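You operate a simulated robot arm through the tools that you are given. There is no shell and no other tool.

Carry out the task below with a simulated robot arm. There is one attempt and no reset: what you move stays moved.

TASK
Take the blue pillowcase out for the guest and scent the drawer with the pink soap box.
Fine: the pillowcase goes in the beige basket, the soap box in the wire drawer; shut the drawer. Set down upright: what you pick out. Where these are worked on the way, their far stop is far enough and under half their travel is too little: wire drawer.

It is judged by the outcome, as a careful person would: the job done as asked, and still so three seconds after it is handed in. It fails if anything else is knocked over, pushed out of place, dropped, spilled or broken.

THE ROBOT
A 7-joint arm with a two-finger parallel gripper, fixed in place. Base frame: the origin is on the floor under the middle of its stand, x ahead of it, y to its left, z up; the work surface is at about z = 860. Units: mm, degrees, N and s.
It reaches about 1372 mm from its shoulder. Its first joint turns from -149.0 to 149.0 degrees. Payload 3.43 kg.
The tool frame sits at the grasp point between the pads (the TCP): z along the fingers, y along the line on which they close. The tips reach 30 mm beyond it. The gripper opens to 94 mm. The fingers are 28 mm wide and 10 mm thick; the gripper's body (50 by 96 mm) begins 55 mm behind the TCP.
Orientation is that of the tool frame in the base frame, as [roll, pitch, yaw] about the fixed x, y, z axes, in that order (R = Rz(yaw) Ry(pitch) Rx(roll)). With the fingers straight down and closing along the base's y, the tool's x points along the base's -x, its y along +y and its z along -z.

THE INTERFACE
- The arm moves only by the tool play_rows. Its argument "plan" is a list of rows, each an object (a shift or turn left out is 0, a gripper value left out holds the last) with "delta_pos": the shift along the tool's x, y, z in m, a list of three; "angular": the turn, a rotation vector about the tool's x, y, z in degrees, a list of three; "claw": the opening, from 0 (shut) to 1 (fully open). In form: [{"delta_pos": [tx, ty, tz], "angular": [rx, ry, rz], "claw": claw}, ...]. A call has 1 to 20 rows; each row is the pose to reach, as a shift and turn from the pose commanded when the call began, along the tool's axes at that moment. Rows are played at 5 a second. More than 50 mm and 8.6 degrees between two rows, or a gripper value outside its range, and nothing of the call is played. Where a pose cannot be reached the arm comes as near as it can. A force on the tool above 40 N (or 10 N above the force at the start of the call, whichever is more), or a blocked arm, ends the call early, and 0.2 s more pass. Each finger travels about 45 mm/s and halts on what it meets, pressing with about 22 N; the grip force reading is that of the motor and also rises with nothing between the fingers. The clock runs only during rows and for 0.2 s after the last one: add rows that repeat a pose to give the fingers time. The reply holds the time, the measured pose of the TCP, the force on the tool along the base axes, the opening and the grip force, in the units named above and with some noise, with the torque about the TCP (base axes, N m) and any sound that the robot's microphone picked up, and new pictures: "views" is both (left out), scene, wrist or none.
- Cameras (640 x 400 px; columns grow to the right, rows downward): "scene" is fixed at [402.2, 652.9, 1301.1]; the picture's right is [-0.88, -0.47, 0.00], its down [-0.12, 0.22, -0.97] and it looks along [0.46, -0.85, -0.25] (base axes); focal length 316 px, centre (320, 200). "wrist" rides on the gripper at [76, 14, -103] in the tool frame; the picture's right is [-0.18, 0.98, 0.00], its down [-0.75, -0.14, -0.64] and it looks along [-0.63, -0.12, 0.77] (tool axes); focal length 243 px, centre (320, 200). There is no depth. A picture from a camera that has moved, and an enlarged one, comes with that camera's place and axes in the base frame and with its lens. The place of the scene camera against the robot may be out by one fixed shift of up to 25 mm in any direction.
- enlarge(camera, box): a new picture of the part [left, top, right, bottom] of that camera's present view, enlarged. No time passes.
- finish_job(): hands the job in; it is judged then, once.

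Places have to be worked out from the pictures, the camera data and where the tool is seen. Open the gripper and draw the arm clear of the work before you hand the job in, unless the task says otherwise.

The tools are called as name(argument=value, ...) on one line, values as JSON. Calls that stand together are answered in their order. play_rows: Moves the arm, as the interface text tells. Its arguments: {"type":"object","properties":{"plan":{"type":"array"},"views":{"type":"string","enum":["both","scene","wrist","none"]}},"required":["plan"]} The other tools are called the same way: enlarge (camera, box) takes an enlarged picture of a part of a camera's view; finish_job () hands the job in.

At the start:

```text
time_s: 0.0
eef_pos: [963.8, -221.1, 1173.8]
orientation: [179.9, 0.0, 179.9]
contact_force: [0.1, -0.8, -0.4]
wrist_torque: [0.0, 0.02, -0.02]
finger_gap: 94.2
finger_force: 0.0
```

scene: 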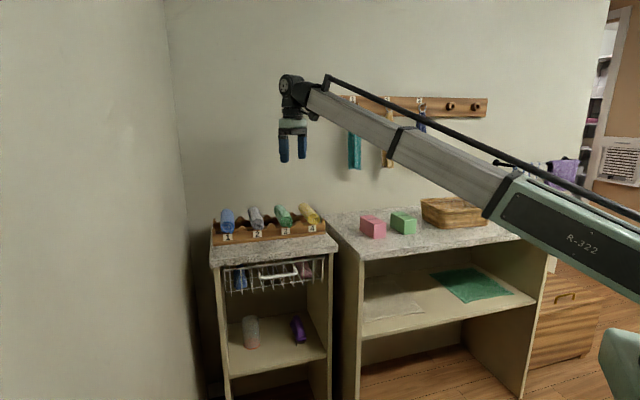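
wrist: 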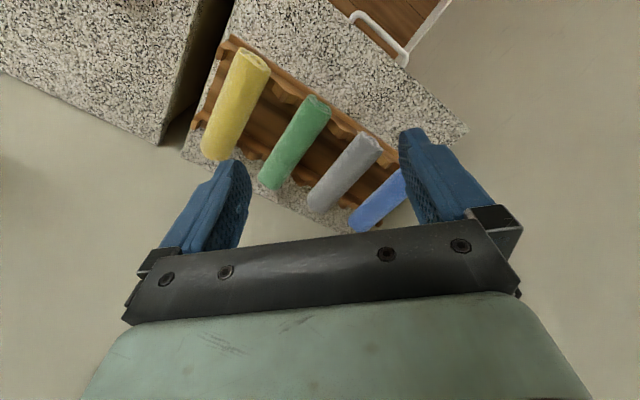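

I'll start by looking closely at the scene from both cameras before moving anything.

enlarge(camera="scene", box=[200, 190, 350, 300])

enlarge(camera="scene", box=[330, 180, 530, 310])

enlarge(camera="scene", box=[270, 60, 600, 200])

enlarge(camera="wrist", box=[140, 0, 500, 240])

```text
3.64 times, centred on (275, 245) of scene
camera zoom: at [402.2, 652.9, 1301.1], right [-0.88, -0.47, 0.0], down [-0.12, 0.22, -0.97], along [0.46, -0.85, -0.25], focal length 1150 px, centre (484, 36)
```

zoom: 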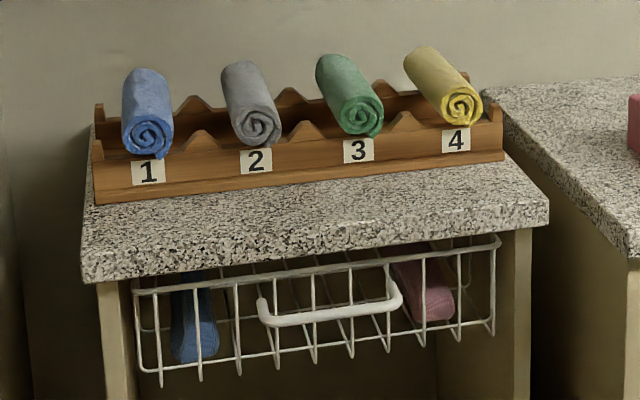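

```text
3.08 times, centred on (430, 245) of scene
camera zoom: at [402.2, 652.9, 1301.1], right [-0.88, -0.47, 0.0], down [-0.12, 0.22, -0.97], along [0.46, -0.85, -0.25], focal length 973 px, centre (-18, 62)
```

zoom: 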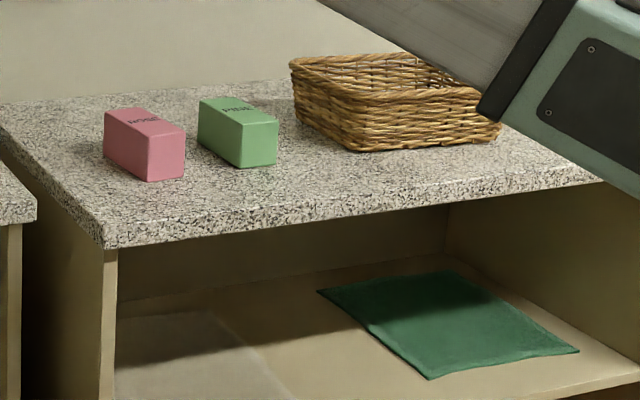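

```text
1.94 times, centred on (435, 130) of scene
camera zoom: at [402.2, 652.9, 1301.1], right [-0.88, -0.47, 0.0], down [-0.12, 0.22, -0.97], along [0.46, -0.85, -0.25], focal length 613 px, centre (97, 336)
```

zoom: 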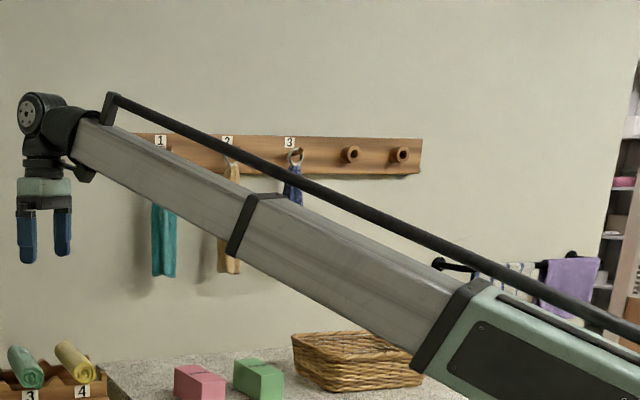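

```text
1.67 times, centred on (320, 120) of wrist
camera zoom: at [886.4, -207.7, 1276.1], right [0.18, 0.98, 0.0], down [0.75, -0.14, 0.64], along [0.63, -0.12, -0.77], focal length 404 px, centre (320, 333)
```

zoom: 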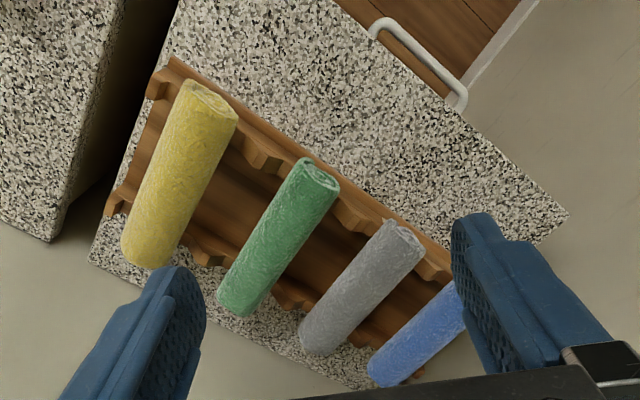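

The wrist view shows four rolls in a numbered rack (blue = 1), and there's something blue and something pink inside the wire drawer, so I need to know which blue thing is the pillowcase. I'll enlarge the drawer further.

enlarge(camera="scene", box=[220, 250, 280, 300])

enlarge(camera="scene", box=[270, 245, 330, 295])

enlarge(camera="scene", box=[220, 290, 340, 370])

enlarge(camera="scene", box=[335, 80, 440, 180])

```text
8.00 times, centred on (250, 275) of scene
camera zoom: at [402.2, 652.9, 1301.1], right [-0.88, -0.47, 0.0], down [-0.12, 0.22, -0.97], along [0.46, -0.85, -0.25], focal length 2529 px, centre (880, -400)
```

zoom: 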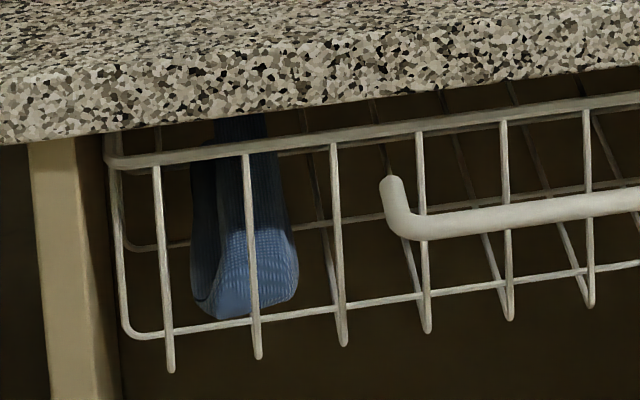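

```text
8.00 times, centred on (300, 270) of scene
camera zoom: at [402.2, 652.9, 1301.1], right [-0.88, -0.47, 0.0], down [-0.12, 0.22, -0.97], along [0.46, -0.85, -0.25], focal length 2529 px, centre (480, -360)
```

zoom: 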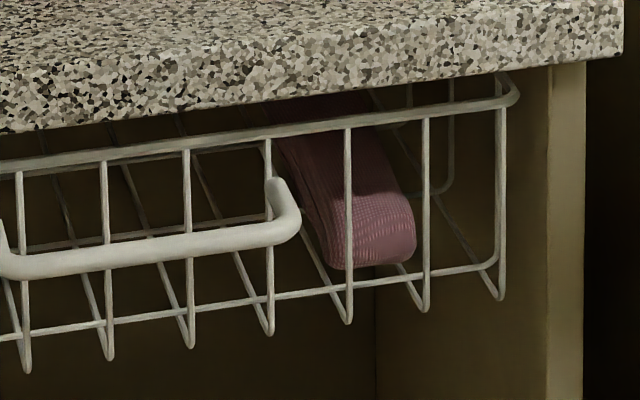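

```text
5.00 times, centred on (280, 330) of scene
camera zoom: at [402.2, 652.9, 1301.1], right [-0.88, -0.47, 0.0], down [-0.12, 0.22, -0.97], along [0.46, -0.85, -0.25], focal length 1581 px, centre (520, -450)
```

zoom: 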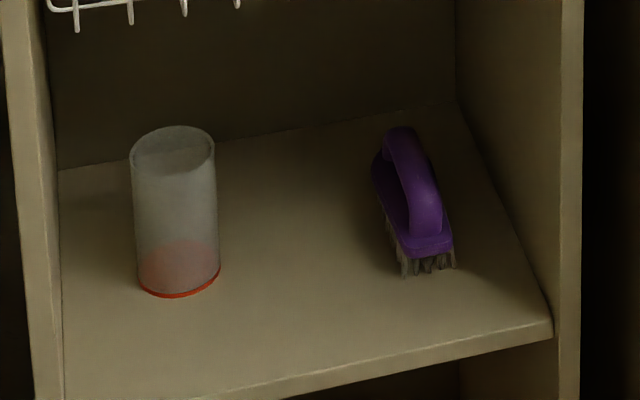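

```text
4.00 times, centred on (388, 130) of scene
camera zoom: at [402.2, 652.9, 1301.1], right [-0.88, -0.47, 0.0], down [-0.12, 0.22, -0.97], along [0.46, -0.85, -0.25], focal length 1265 px, centre (50, 480)
```

zoom: 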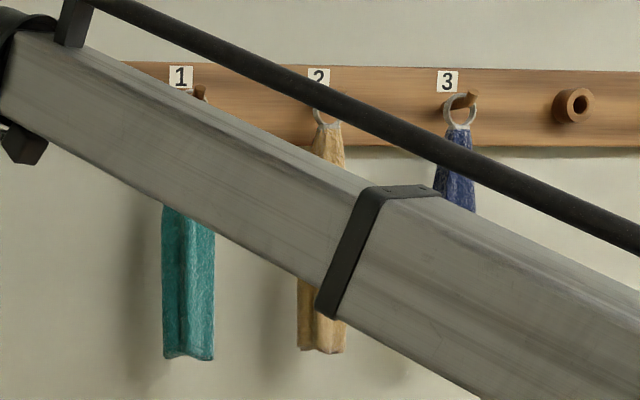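

In the drawer stand a folded blue cloth at the left end and a folded pink one at the right. The blue cloth in the drawer is the pillowcase, since the rack holds rolls and the pegs hold towels. The drawer front faces roughly (-0.72, +0.69), so I'll move the arm in front of it and turn to face it for a closer look.

play_rows(plan=[{"delta_pos": [0.0227, 0.0312, 0.0082], "angular": [0, 0, -5.1]}, {"delta_pos": [0.0453, 0.0624, 0.0164], "angular": [0, 0, -10.2]}, {"delta_pos": [0.068, 0.0937, 0.0247], "angular": [0, 0, -15.3]}, {"delta_pos": [0.0907, 0.1249, 0.0329], "angular": [0, 0, -20.4]}, {"delta_pos": [0.1133, 0.1561, 0.0411], "angular": [0, 0, -25.6]}, {"delta_pos": [0.136, 0.1873, 0.0493], "angular": [0, 0, -30.7]}, {"delta_pos": [0.1587, 0.2186, 0.0576], "angular": [0, 0, -35.8]}, {"delta_pos": [0.1813, 0.2498, 0.0658], "angular": [0, 0, -40.9]}, {"delta_pos": [0.204, 0.281, 0.074], "angular": [0, 0, -46]}, {"delta_pos": [0.204, 0.281, 0.074], "angular": [0, 0, -46]}])

```text
time_s: 2.2
eef_pos: [757.4, 60.9, 1102.8]
orientation: [-179.9, 0.0, -133.9]
contact_force: [0.3, 1.1, -0.2]
wrist_torque: [0.02, 0.01, 0.02]
finger_gap: 94.1
finger_force: 0.0
camera wrist: at [694.9, 14.5, 1204.3], right [-0.58, 0.81, 0.0], down [0.62, 0.44, 0.64], along [0.52, 0.37, -0.77], focal length 243 px, centre (320, 200)
```

scene: 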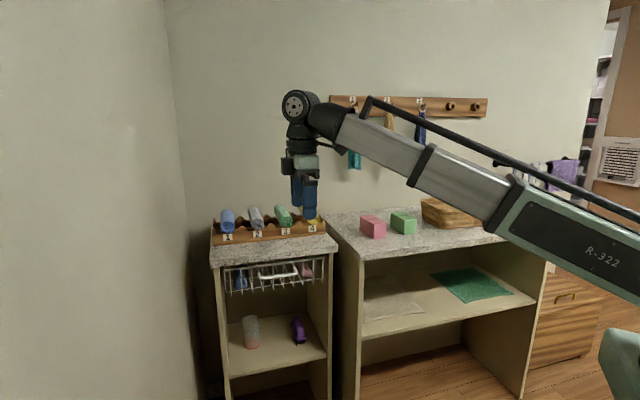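
wrist: 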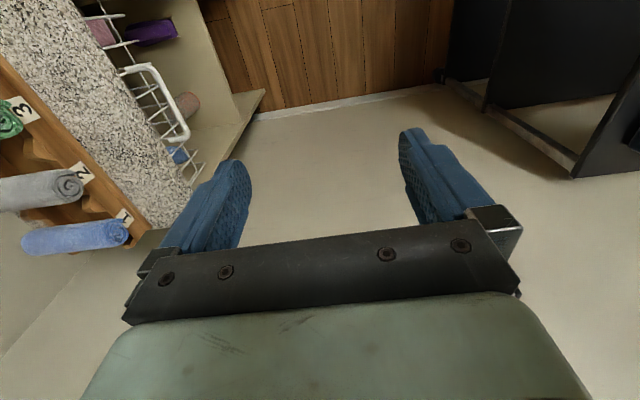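

The arm moved as commanded. I'll enlarge both views to calibrate the scene camera against the known finger positions and to look at the handle.

enlarge(camera="scene", box=[265, 130, 355, 230])

enlarge(camera="wrist", box=[70, 0, 230, 200])

```text
4.00 times, centred on (310, 180) of scene
camera zoom: at [402.2, 652.9, 1301.1], right [-0.88, -0.47, 0.0], down [-0.12, 0.22, -0.97], along [0.46, -0.85, -0.25], focal length 1265 px, centre (360, 280)
```

zoom: 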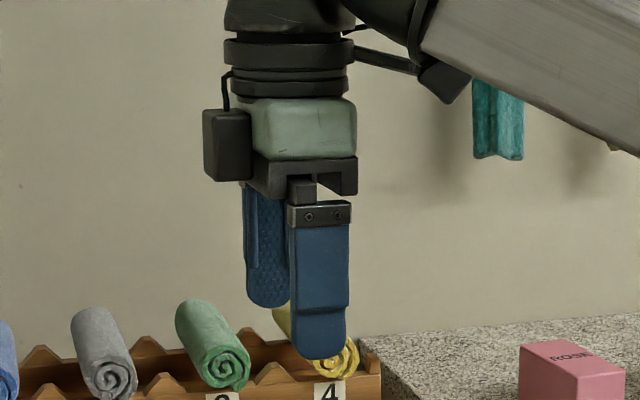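

```text
2.00 times, centred on (150, 100) of wrist
camera zoom: at [694.9, 14.5, 1204.3], right [-0.58, 0.81, 0.0], down [0.62, 0.44, 0.64], along [0.52, 0.37, -0.77], focal length 485 px, centre (660, 400)
```

zoom: 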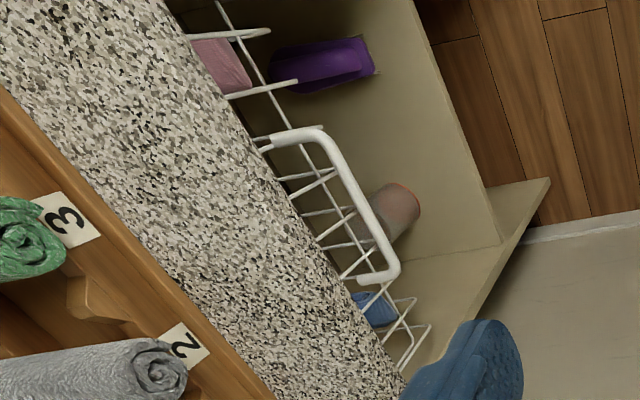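

Triangulating with a corrected scene camera (it sits about 19 mm lower than stated) puts the handle bar centre near (960, -108, 785), almost under the counter edge. A horizontal approach is best, so I'll tilt the gripper to point into the cabinet, descend in front of it, and look.

play_rows(plan=[{"delta_pos": [0, 0, 0.022], "angular": [8.18, 0, 0], "claw": 0.9}, {"delta_pos": [0, 0, 0.044], "angular": [16.36, 0, 0], "claw": 0.8}, {"delta_pos": [0, 0, 0.066], "angular": [24.55, 0, 0], "claw": 0.7}, {"delta_pos": [0, 0, 0.088], "angular": [32.73, 0, 0], "claw": 0.6}, {"delta_pos": [0, 0, 0.11], "angular": [40.9, 0, 0], "claw": 0.5}, {"delta_pos": [0, 0, 0.132], "angular": [49.1, 0, 0], "claw": 0.5}, {"delta_pos": [0, 0, 0.154], "angular": [57.3, 0, 0], "claw": 0.5}, {"delta_pos": [0, 0, 0.176], "angular": [65.45, 0, 0], "claw": 0.5}, {"delta_pos": [0, 0, 0.198], "angular": [73.6, 0, 0], "claw": 0.5}, {"delta_pos": [0, 0, 0.22], "angular": [81.8, 0, 0], "claw": 0.5}, {"delta_pos": [0, 0, 0.242], "angular": [90, 0, 0], "claw": 0.5}, {"delta_pos": [0, 0, 0.242], "angular": [90, 0, 0], "claw": 0.5}])

```text
time_s: 4.8
eef_pos: [757.2, 60.5, 857.1]
orientation: [-89.9, 0.0, -134.0]
contact_force: [0.1, -0.5, -0.3]
wrist_torque: [0.02, 0.02, 0.02]
finger_gap: 47.0
finger_force: 0.1
camera wrist: at [631.6, 76.1, 842.7], right [0.13, 0.13, -0.98], down [0.06, 0.99, 0.14], along [0.99, -0.08, 0.12], focal length 243 px, centre (320, 200)
```

scene: 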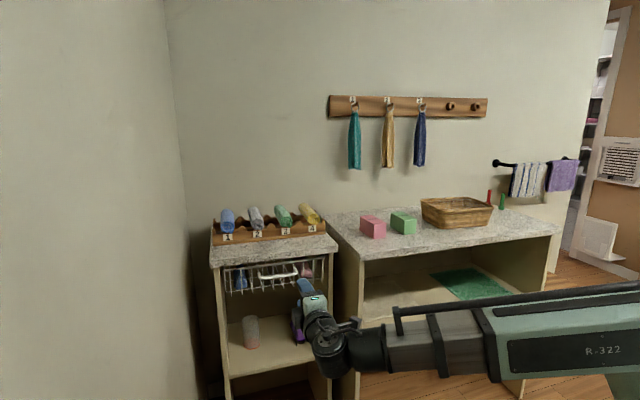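
wrist: 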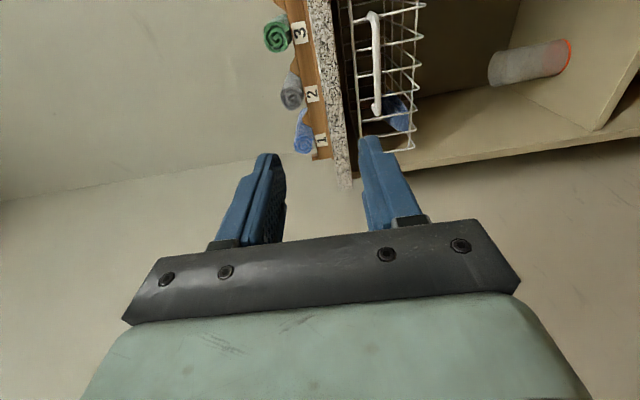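

The gripper now points horizontally at the cabinet and the wrist camera sees the drawer front. I'll zoom in to locate the handle and also get an unobstructed look at the basket.

enlarge(camera="wrist", box=[320, 0, 448, 160])

enlarge(camera="scene", box=[350, 180, 510, 280])

enlarge(camera="scene", box=[200, 195, 350, 300])

```text
2.50 times, centred on (384, 80) of wrist
camera zoom: at [631.6, 76.1, 842.7], right [0.13, 0.13, -0.98], down [0.06, 0.99, 0.14], along [0.99, -0.08, 0.12], focal length 606 px, centre (160, 500)
```

zoom: 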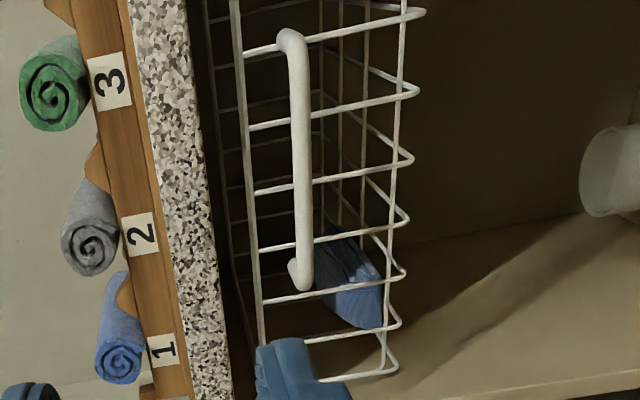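

```text
4.00 times, centred on (430, 230) of scene
camera zoom: at [402.2, 652.9, 1301.1], right [-0.88, -0.47, 0.0], down [-0.12, 0.22, -0.97], along [0.46, -0.85, -0.25], focal length 1265 px, centre (-120, 80)
```

zoom: 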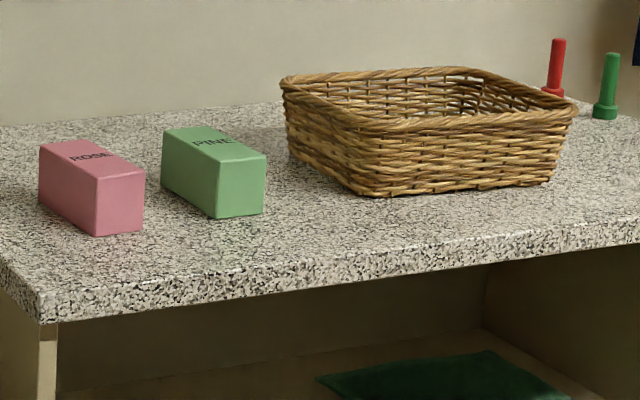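

```text
3.81 times, centred on (275, 248) of scene
camera zoom: at [402.2, 652.9, 1301.1], right [-0.88, -0.47, 0.0], down [-0.12, 0.22, -0.97], along [0.46, -0.85, -0.25], focal length 1204 px, centre (491, 19)
```

zoom: 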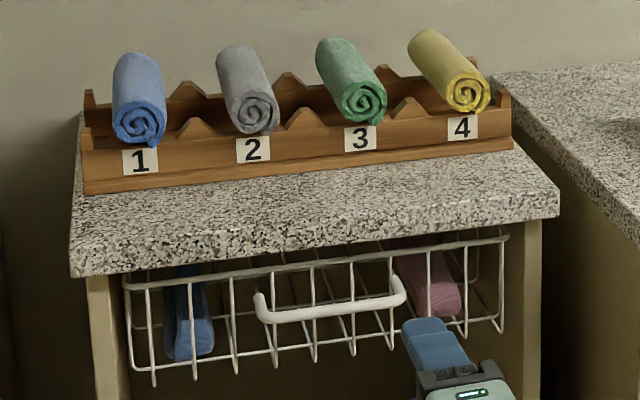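

From two wrist views, the handle bar spans about (1005,-72) to (913,-151) at z≈783, 9 mm inside the counter edge, and the counter slab bottom is at z≈834. I'll go to a pre-grasp point about 68 mm in front of the bar at its height, narrowing the fingers so they fit under the slab.

play_rows(plan=[{"delta_pos": [-0.003, 0.0185, 0.03], "angular": [0, 0.5, 0], "claw": 0.4}, {"delta_pos": [-0.006, 0.037, 0.065], "angular": [0, 1, 0], "claw": 0.4}, {"delta_pos": [-0.009, 0.0555, 0.1], "angular": [0, 1.5, 0], "claw": 0.4}, {"delta_pos": [-0.012, 0.074, 0.135], "angular": [0, 2, 0], "claw": 0.4}, {"delta_pos": [-0.015, 0.074, 0.17], "angular": [0, 2, 0], "claw": 0.4}, {"delta_pos": [-0.018, 0.074, 0.197], "angular": [0, 2, 0], "claw": 0.4}, {"delta_pos": [-0.018, 0.074, 0.197], "angular": [0, 2, 0], "claw": 0.4}])

```text
time_s: 6.4
eef_pos: [915.7, -65.1, 783.8]
orientation: [-90.1, 0.0, -136.1]
contact_force: [0.4, -0.3, -0.3]
wrist_torque: [0.0, -0.02, 0.02]
finger_gap: 37.5
finger_force: 0.1
camera wrist: at [788.8, -46.0, 769.9], right [0.13, 0.13, -0.98], down [0.1, 0.99, 0.14], along [0.99, -0.11, 0.12], focal length 243 px, centre (320, 200)
```

scene: 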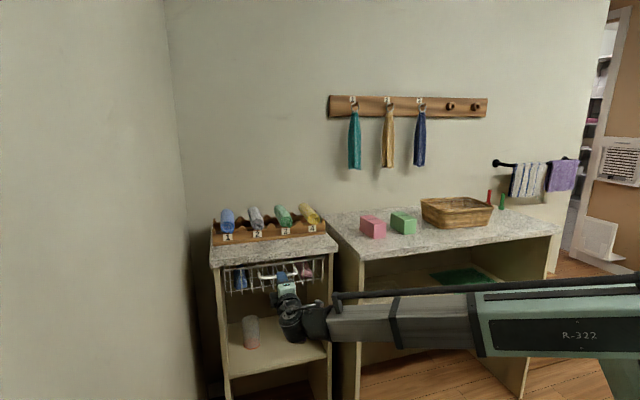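
wrist: 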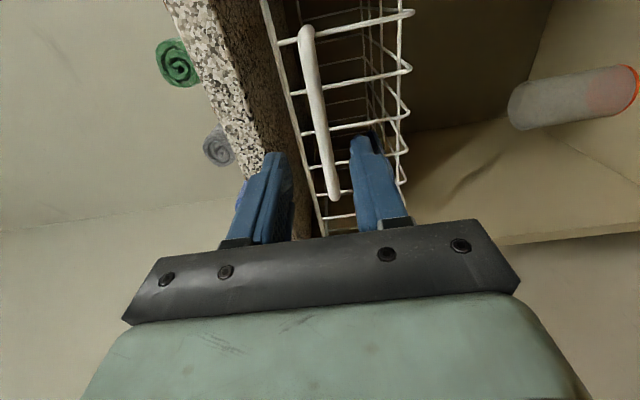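

The handle bar now lies between the two fingers in the wrist view. I'll zoom in to check alignment and remaining distance.

enlarge(camera="wrist", box=[220, 0, 440, 240])

enlarge(camera="scene", box=[210, 230, 340, 320])

```text
1.67 times, centred on (330, 120) of wrist
camera zoom: at [788.8, -46.0, 769.9], right [0.13, 0.13, -0.98], down [0.1, 0.99, 0.14], along [0.99, -0.11, 0.12], focal length 404 px, centre (303, 333)
```

zoom: 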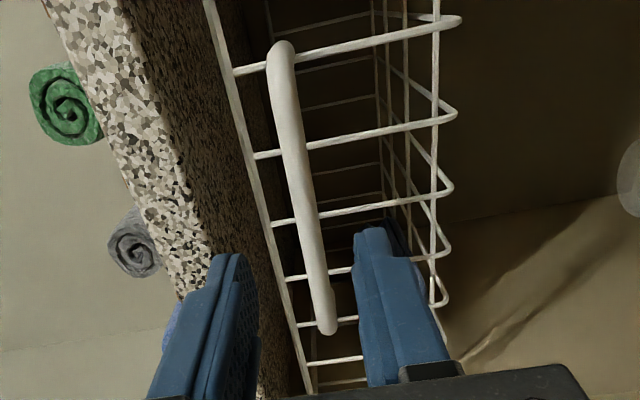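

```text
4.44 times, centred on (275, 275) of scene
camera zoom: at [402.2, 652.9, 1301.1], right [-0.88, -0.47, 0.0], down [-0.12, 0.22, -0.97], along [0.46, -0.85, -0.25], focal length 1405 px, centre (520, -133)
```

zoom: 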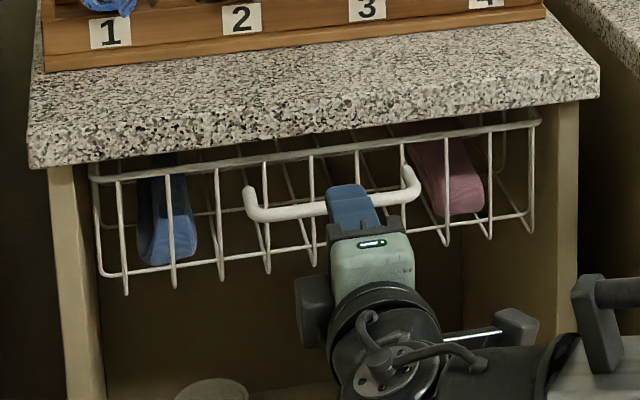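

Re-triangulation puts the bar centre at about (959,-115,784). The TCP is 66 mm straight in front of it and within 4 mm laterally, so I'll advance 58 mm with the fingers straddling the bar.

play_rows(plan=[{"delta_pos": [0, 0, 0.015]}, {"delta_pos": [0, 0, 0.03]}, {"delta_pos": [0, 0, 0.045]}, {"delta_pos": [0, 0, 0.058]}, {"delta_pos": [0, 0, 0.058]}])

```text
time_s: 7.6
eef_pos: [954.3, -106.2, 784.4]
orientation: [-89.9, 0.0, -136.0]
contact_force: [0.4, 0.5, -0.1]
wrist_torque: [0.02, 0.0, 0.0]
finger_gap: 37.7
finger_force: 0.0
camera wrist: at [828.8, -86.5, 768.9], right [0.13, 0.13, -0.98], down [0.1, 0.99, 0.14], along [0.99, -0.11, 0.12], focal length 243 px, centre (320, 200)
```

scene: 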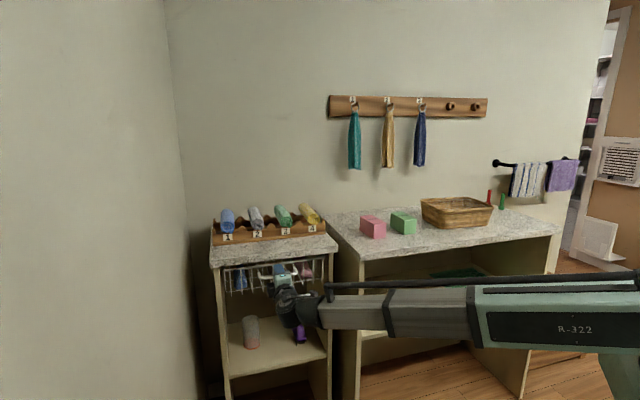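
wrist: 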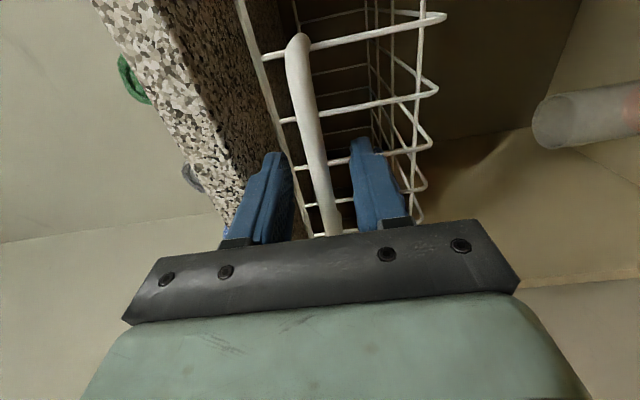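

No contact and the bar sits between the fingers, so I'll close on it.

play_rows(plan=[{"claw": 0.0}, {"claw": 0.0}, {"claw": 0.0}, {"claw": 0.0}, {"claw": 0.0}], views="wrist")

```text
time_s: 8.8
eef_pos: [956.7, -105.7, 781.4]
orientation: [-90.1, 0.0, -135.9]
contact_force: [-7.3, -0.6, -20.5]
wrist_torque: [0.0, 0.05, 0.31]
finger_gap: 14.1
finger_force: 45.2
camera wrist: at [828.7, -86.4, 767.7], right [0.13, 0.13, -0.98], down [0.1, 0.98, 0.14], along [0.99, -0.11, 0.12], focal length 243 px, centre (320, 200)
```

wrist: 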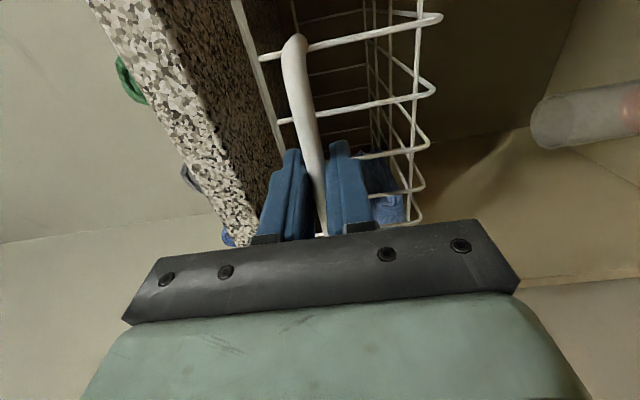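

The bar is gripped (14 mm gap) with about 20 N of vertical preload, so the bar is a little lower than I commanded. I'll ease down 2.5 mm and pull the drawer out gently.

play_rows(plan=[{"delta_pos": [0, 0.0025, 0], "claw": 0}, {"delta_pos": [0, 0.0025, -0.012], "claw": 0}, {"delta_pos": [0, 0.0025, -0.03], "claw": 0}, {"delta_pos": [0, 0.0025, -0.05], "claw": 0}, {"delta_pos": [0, 0.0025, -0.07], "claw": 0}, {"delta_pos": [0, 0.0025, -0.09], "claw": 0}, {"delta_pos": [0, 0.0025, -0.11], "claw": 0}])

```text
time_s: 10.4
eef_pos: [877.5, -25.8, 782.0]
orientation: [-90.0, 0.0, -136.0]
contact_force: [-15.1, -8.5, -7.7]
wrist_torque: [-0.02, 0.09, 0.51]
finger_gap: 9.9
finger_force: 43.9
camera wrist: at [750.9, -5.7, 767.5], right [0.13, 0.13, -0.98], down [0.1, 0.99, 0.14], along [0.99, -0.11, 0.12], focal length 243 px, centre (320, 200)
```

scene: 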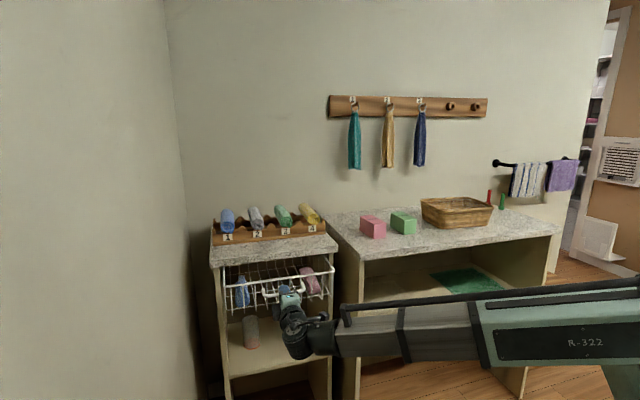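
wrist: 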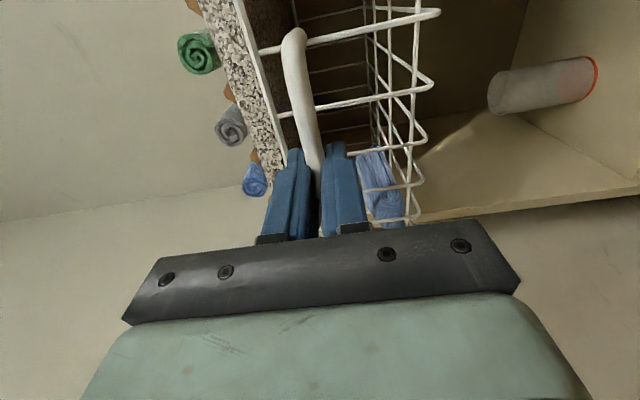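

The drawer slid out about 110 mm and the grip holds, with a side force of about 17 N toward the right end. I'll check the grip on the bar and the contents before pulling further.

enlarge(camera="wrist", box=[220, 0, 450, 240])

enlarge(camera="scene", box=[205, 240, 345, 330])

```text
1.67 times, centred on (335, 120) of wrist
camera zoom: at [750.9, -5.7, 767.5], right [0.13, 0.13, -0.98], down [0.1, 0.99, 0.14], along [0.99, -0.11, 0.12], focal length 404 px, centre (295, 333)
```

zoom: 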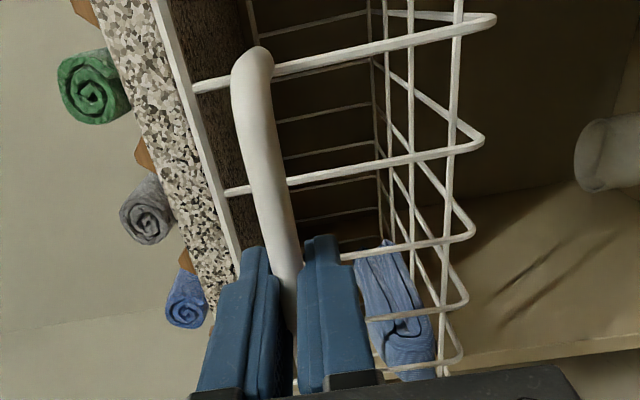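

```text
4.44 times, centred on (275, 285) of scene
camera zoom: at [402.2, 652.9, 1301.1], right [-0.88, -0.47, 0.0], down [-0.12, 0.22, -0.97], along [0.46, -0.85, -0.25], focal length 1405 px, centre (520, -178)
```

zoom: 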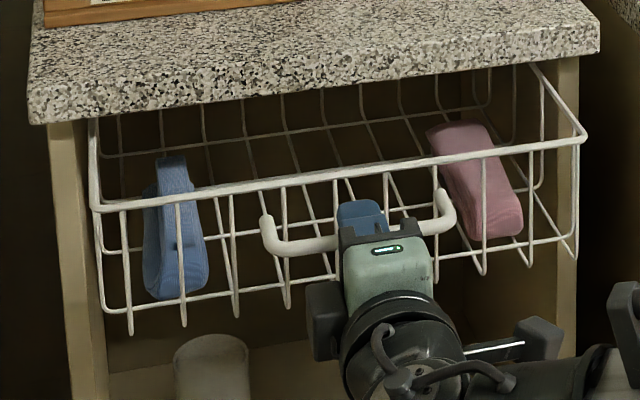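

Drawer is sliding well and nothing inside has shifted. I'll continue pulling to its far stop, drifting slightly to the right end to relieve the side load.

play_rows(plan=[{"delta_pos": [0.003, 0, -0.01], "claw": 0}, {"delta_pos": [0.0035, 0, -0.03], "claw": 0}, {"delta_pos": [0.004, 0, -0.05], "claw": 0}, {"delta_pos": [0.005, 0, -0.07], "claw": 0}, {"delta_pos": [0.0055, 0, -0.09], "claw": 0}, {"delta_pos": [0.006, 0, -0.11], "claw": 0}, {"delta_pos": [0.0065, 0, -0.13], "claw": 0}])

```text
time_s: 12.0
eef_pos: [782.7, 59.5, 782.3]
orientation: [-90.0, 0.0, -136.2]
contact_force: [31.3, -10.6, 10.2]
wrist_torque: [-0.04, -0.14, 0.37]
finger_gap: 9.4
finger_force: 43.4
camera wrist: at [655.8, 80.5, 767.6], right [0.13, 0.13, -0.98], down [0.1, 0.99, 0.14], along [0.99, -0.12, 0.12], focal length 243 px, centre (320, 200)
```

scene: 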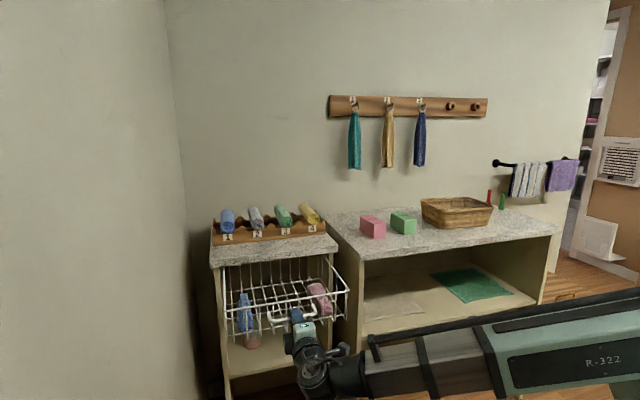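
wrist: 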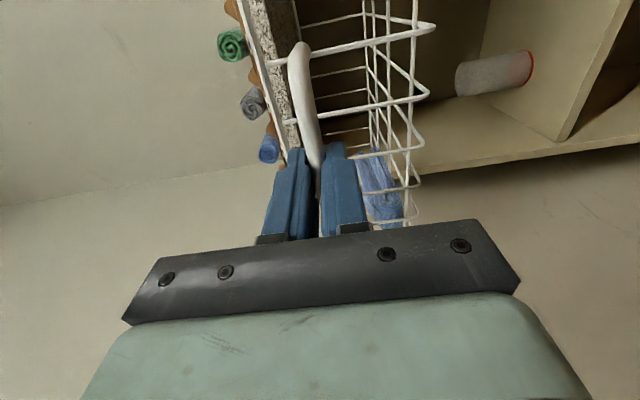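

Total travel is about 240 mm and the pull resistance just rose to about 29 N, which suggests the stop. I'll pull a little more to confirm.

play_rows(plan=[{"delta_pos": [0, 0, -0.008], "claw": 0}, {"delta_pos": [0, 0, -0.016], "claw": 0}, {"delta_pos": [0, 0, -0.024], "claw": 0}])

```text
time_s: 12.8
eef_pos: [765.5, 79.0, 782.3]
orientation: [-90.1, 0.0, -136.0]
contact_force: [-0.3, -0.3, 0.4]
wrist_torque: [0.01, -0.01, 0.05]
finger_gap: 0.1
finger_force: 33.8
camera wrist: at [638.4, 99.6, 767.1], right [0.13, 0.13, -0.98], down [0.1, 0.99, 0.14], along [0.99, -0.11, 0.12], focal length 243 px, centre (320, 200)
```

scene: 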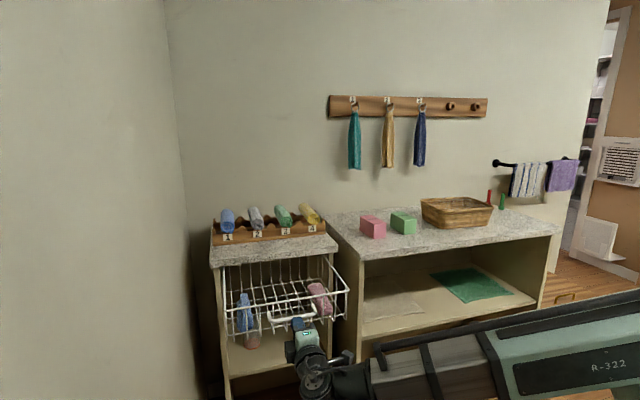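
wrist: 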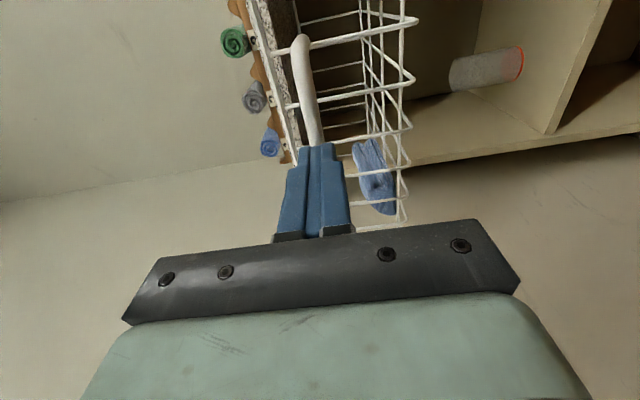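

The fingers slid off the bar while the drawer stayed put, so it's at its far stop. I'll look at the opened drawer in detail.

enlarge(camera="scene", box=[205, 250, 365, 350])

enlarge(camera="wrist", box=[240, 0, 440, 240])

```text
4.00 times, centred on (285, 300) of scene
camera zoom: at [402.2, 652.9, 1301.1], right [-0.88, -0.47, 0.0], down [-0.12, 0.22, -0.97], along [0.46, -0.85, -0.25], focal length 1265 px, centre (460, -200)
```

zoom: 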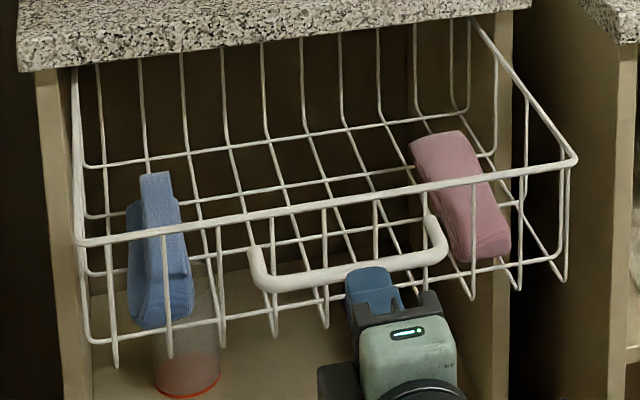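

```text
1.67 times, centred on (340, 120) of wrist
camera zoom: at [638.4, 99.6, 767.1], right [0.13, 0.13, -0.98], down [0.1, 0.99, 0.14], along [0.99, -0.11, 0.12], focal length 404 px, centre (287, 333)
```

zoom: 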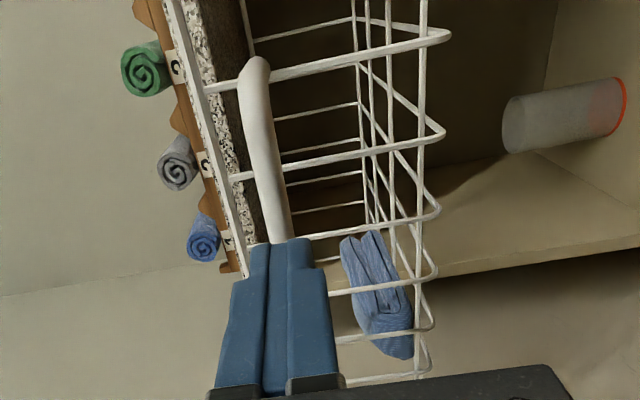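

The blue pillowcase stands at the left end of the opened drawer. I'll back away from the handle, rise, and turn the fingers downward again.

play_rows(plan=[{"delta_pos": [0, 0, -0.04], "claw": 0}, {"delta_pos": [0, 0, -0.08], "claw": 0.3}, {"delta_pos": [0, -0.025, -0.09], "angular": [-8.2, 0, 0], "claw": 0.6}, {"delta_pos": [0, -0.05, -0.09], "angular": [-16.4, 0, 0], "claw": 0.8}, {"delta_pos": [0, -0.08, -0.09], "angular": [-24.6, 0, 0], "claw": 0.8}, {"delta_pos": [0, -0.11, -0.09], "angular": [-32.8, 0, 0], "claw": 0.8}, {"delta_pos": [0, -0.14, -0.09], "angular": [-41, 0, 0], "claw": 0.8}, {"delta_pos": [0, -0.17, -0.09], "angular": [-49.2, 0, 0], "claw": 0.8}, {"delta_pos": [0, -0.2, -0.09], "angular": [-57.4, 0, 0], "claw": 0.8}, {"delta_pos": [0, -0.23, -0.09], "angular": [-65.6, 0, 0], "claw": 0.8}, {"delta_pos": [0, -0.26, -0.09], "angular": [-73.8, 0, 0], "claw": 0.8}, {"delta_pos": [0, -0.27, -0.09], "angular": [-82, 0, 0], "claw": 0.8}, {"delta_pos": [0, -0.27, -0.09], "angular": [-90, 0, 0], "claw": 0.8}, {"delta_pos": [0, -0.27, -0.09], "angular": [-90, 0, 0], "claw": 0.8}])

```text
time_s: 15.8
eef_pos: [702.4, 145.4, 1052.8]
orientation: [179.9, 0.0, -136.0]
contact_force: [-0.6, 1.2, -0.3]
wrist_torque: [-0.01, -0.02, 0.04]
finger_gap: 75.2
finger_force: 0.2
camera wrist: at [637.1, 100.8, 1154.3], right [-0.55, 0.83, 0.0], down [0.64, 0.42, 0.64], along [0.54, 0.35, -0.77], focal length 243 px, centre (320, 200)
```

scene: 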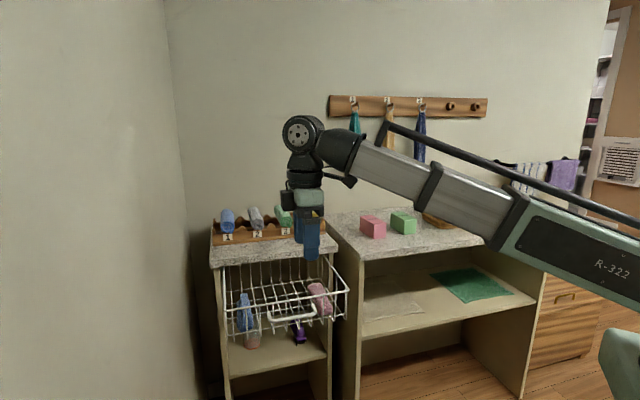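
wrist: 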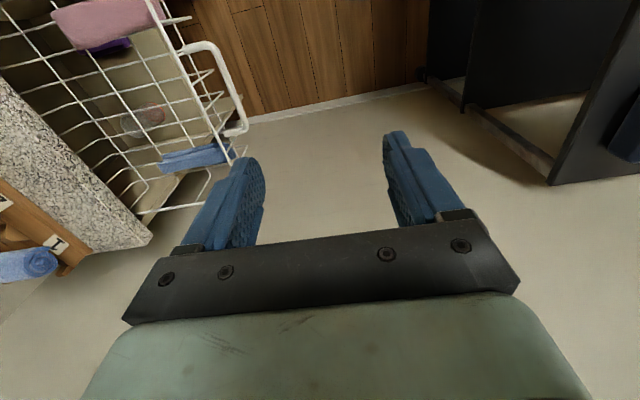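

Now I'll zoom the wrist picture to measure the drawer and pillowcase before moving over it.

enlarge(camera="wrist", box=[60, 60, 260, 260])

enlarge(camera="scene", box=[215, 270, 285, 350])

```text
2.00 times, centred on (160, 160) of wrist
camera zoom: at [637.1, 100.8, 1154.3], right [-0.55, 0.83, 0.0], down [0.64, 0.42, 0.64], along [0.54, 0.35, -0.77], focal length 485 px, centre (640, 280)
```

zoom: 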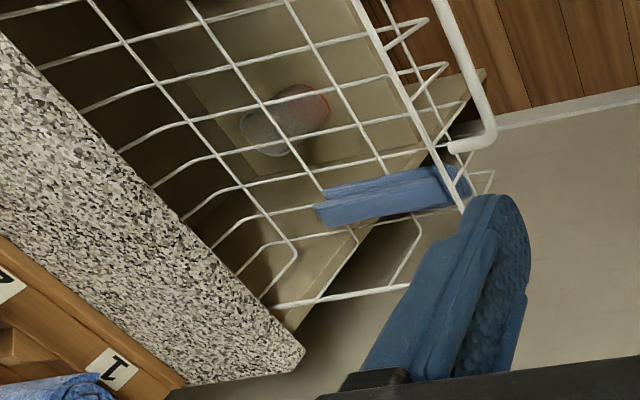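

```text
5.00 times, centred on (250, 310) of scene
camera zoom: at [402.2, 652.9, 1301.1], right [-0.88, -0.47, 0.0], down [-0.12, 0.22, -0.97], along [0.46, -0.85, -0.25], focal length 1581 px, centre (670, -350)
```

zoom: 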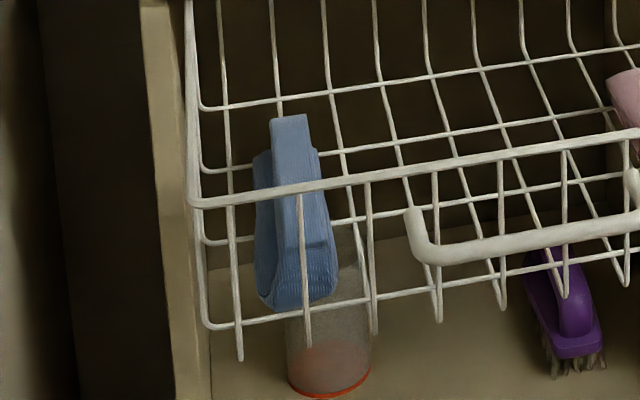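

The pillowcase is a parcel about 140 mm long, running front to back and roughly 35 mm thick, centred near (940, 40). I'll move above it and yaw 90° so the fingers close across its thickness.

play_rows(plan=[{"delta_pos": [-0.0086, -0.0216, 0.0066], "angular": [0, 0, 8.18]}, {"delta_pos": [-0.0171, -0.0432, 0.0133], "angular": [0, 0, 16.36]}, {"delta_pos": [-0.0257, -0.0648, 0.02], "angular": [0, 0, 24.55]}, {"delta_pos": [-0.0342, -0.0863, 0.0265], "angular": [0, 0, 32.7]}, {"delta_pos": [-0.0428, -0.1079, 0.0332], "angular": [0, 0, 40.9]}, {"delta_pos": [-0.0513, -0.1295, 0.0398], "angular": [0, 0, 49.1]}, {"delta_pos": [-0.0599, -0.1511, 0.0465], "angular": [0, 0, 57.3]}, {"delta_pos": [-0.0685, -0.1727, 0.053], "angular": [0, 0, 65.5]}, {"delta_pos": [-0.077, -0.1943, 0.06], "angular": [0, 0, 73.6]}, {"delta_pos": [-0.0856, -0.2158, 0.0664], "angular": [0, 0, 81.8]}, {"delta_pos": [-0.0941, -0.2374, 0.073], "angular": [0, 0, 90]}, {"delta_pos": [-0.0941, -0.2374, 0.073], "angular": [0, 0, 90]}])

```text
time_s: 18.4
eef_pos: [935.5, 37.7, 979.7]
orientation: [-180.0, 0.1, 133.9]
contact_force: [0.7, 0.8, 0.1]
wrist_torque: [-0.02, 0.01, 0.03]
finger_gap: 75.4
finger_force: 0.0
camera wrist: at [892.7, 101.0, 1081.8], right [0.84, 0.55, 0.0], down [0.42, -0.64, 0.64], along [0.35, -0.54, -0.77], focal length 243 px, centre (320, 200)
```

scene: 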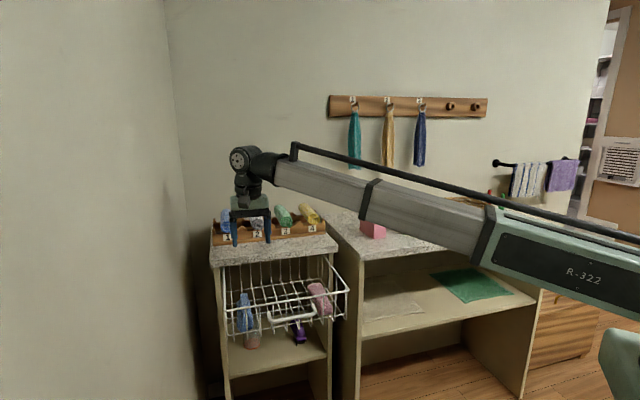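
wrist: 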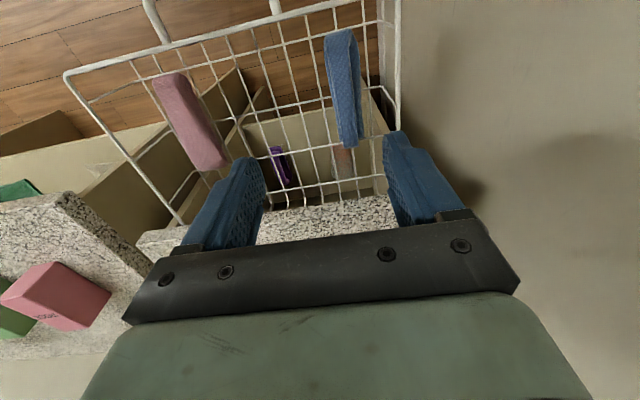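

Good view straight into the drawer. I'll enlarge it to measure the pillowcase against the left rim.

enlarge(camera="wrist", box=[260, 0, 430, 210])

enlarge(camera="wrist", box=[50, 0, 410, 240])

```text
1.90 times, centred on (345, 105) of wrist
camera zoom: at [892.7, 101.0, 1081.8], right [0.84, 0.55, 0.0], down [0.42, -0.64, 0.64], along [0.35, -0.54, -0.77], focal length 462 px, centre (272, 381)
```

zoom: 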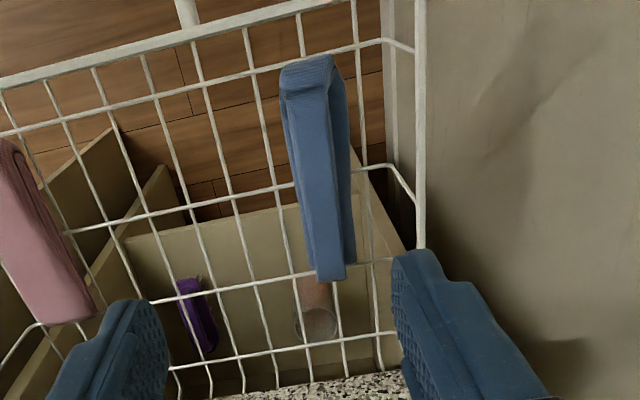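

```text
1.67 times, centred on (230, 120) of wrist
camera zoom: at [892.7, 101.0, 1081.8], right [0.84, 0.55, 0.0], down [0.42, -0.64, 0.64], along [0.35, -0.54, -0.77], focal length 404 px, centre (470, 333)
```

zoom: 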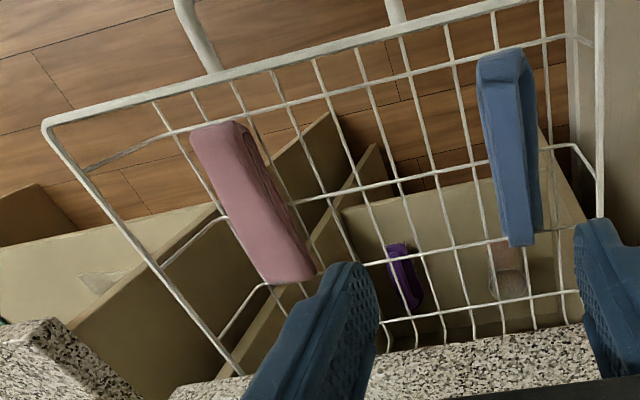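

Triangulating with the scene camera, the pillowcase runs from about (925, 87) to (1019, -5), with its top at z≈757. The drawer floor is at about z 720, the rim at about 805, and the left rim 52 mm from the pillowcase's centreline. I'll centre above it and descend partway to check.

play_rows(plan=[{"delta_pos": [-0.008, 0.009, 0.03], "claw": 0.72}, {"delta_pos": [-0.016, 0.018, 0.06], "claw": 0.72}, {"delta_pos": [-0.023, 0.027, 0.09], "claw": 0.72}, {"delta_pos": [-0.023, 0.027, 0.105], "claw": 0.72}, {"delta_pos": [-0.023, 0.027, 0.105], "claw": 0.72}])

```text
time_s: 19.6
eef_pos: [970.8, 39.5, 873.0]
orientation: [-180.0, 0.0, 134.0]
contact_force: [0.3, 0.7, -0.8]
wrist_torque: [0.01, 0.01, 0.0]
finger_gap: 67.9
finger_force: 0.0
camera wrist: at [929.2, 103.3, 975.6], right [0.83, 0.55, 0.0], down [0.42, -0.64, 0.64], along [0.35, -0.54, -0.77], focal length 243 px, centre (320, 200)
```

scene: 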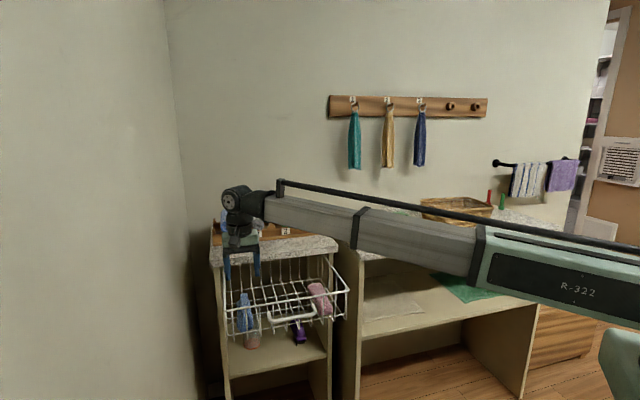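
wrist: 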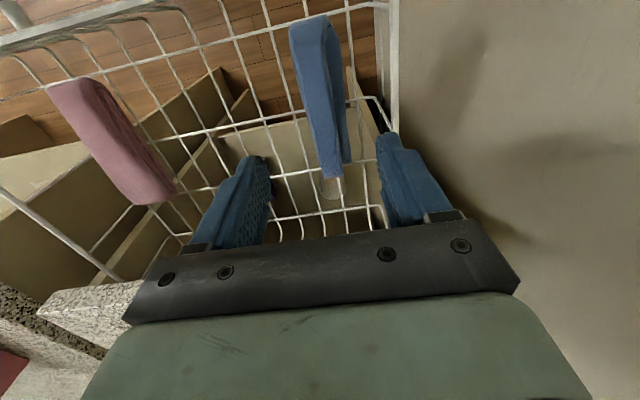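

I'll zoom in on the pillowcase from this closer viewpoint to check its height and position.

enlarge(camera="wrist", box=[230, 0, 430, 200])

enlarge(camera="scene", box=[205, 240, 285, 350])

```text
2.00 times, centred on (330, 100) of wrist
camera zoom: at [929.2, 103.3, 975.6], right [0.83, 0.55, 0.0], down [0.42, -0.64, 0.64], along [0.35, -0.54, -0.77], focal length 485 px, centre (300, 400)
```

zoom: 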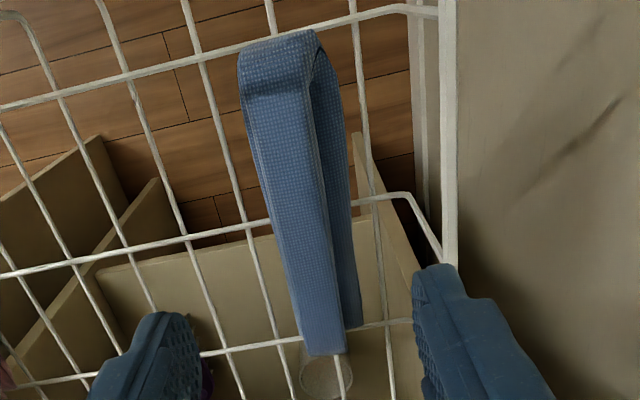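

```text
3.64 times, centred on (245, 295) of scene
camera zoom: at [402.2, 652.9, 1301.1], right [-0.88, -0.47, 0.0], down [-0.12, 0.22, -0.97], along [0.46, -0.85, -0.25], focal length 1150 px, centre (593, -146)
```

zoom: 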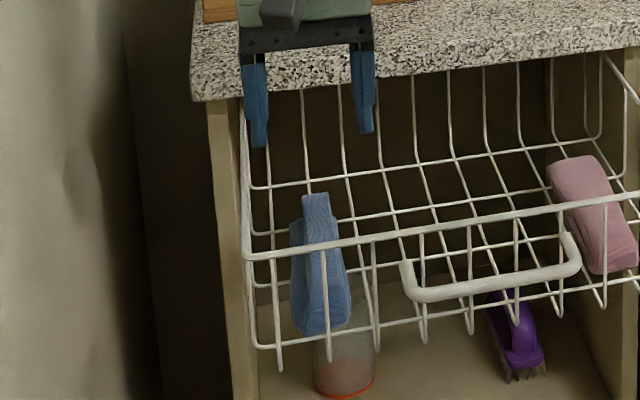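

Its top is at z≈752 and its mid-width is about 4 mm to the left of the TCP, with the rim about 50 mm away. I'll narrow the fingers to about 58 mm and descend to z≈760, so the tips reach 730 and the body stays above the rim.

play_rows(plan=[{"delta_pos": [0, 0.002, 0.0], "claw": 0.61}, {"delta_pos": [0, 0.002, 0.03], "claw": 0.61}, {"delta_pos": [0, 0.002, 0.06], "claw": 0.61}, {"delta_pos": [0, 0.002, 0.085], "claw": 0.61}, {"delta_pos": [0, 0.002, 0.1], "claw": 0.61}, {"delta_pos": [0, 0.002, 0.113], "claw": 0.61}, {"delta_pos": [0, 0.002, 0.113], "claw": 0.61}])

```text
time_s: 21.2
eef_pos: [971.4, 42.3, 759.1]
orientation: [-180.0, 0.1, 134.0]
contact_force: [-0.1, 0.0, -0.8]
wrist_torque: [0.0, -0.02, 0.01]
finger_gap: 57.9
finger_force: 0.6
camera wrist: at [928.3, 106.2, 861.8], right [0.83, 0.55, 0.0], down [0.42, -0.64, 0.64], along [0.35, -0.54, -0.77], focal length 243 px, centre (320, 200)
```

scene: 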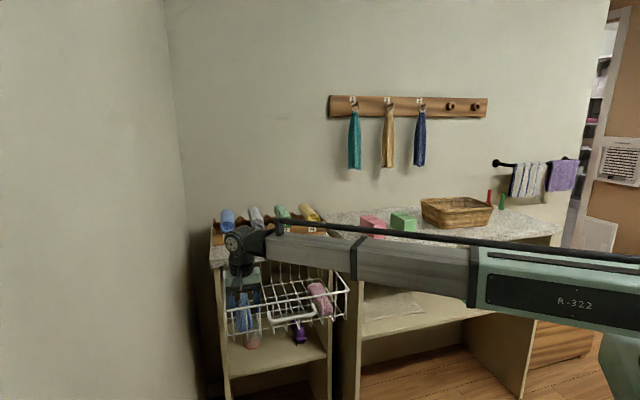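
wrist: 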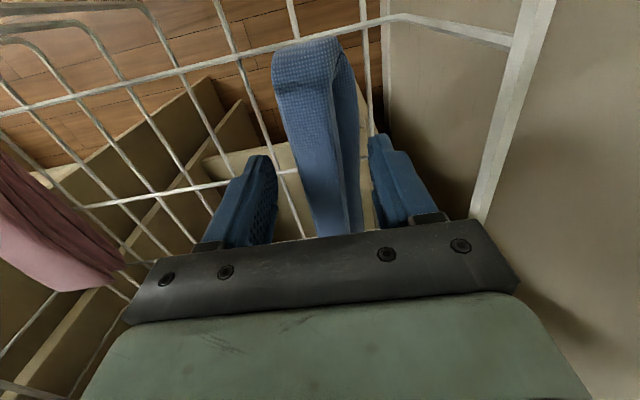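

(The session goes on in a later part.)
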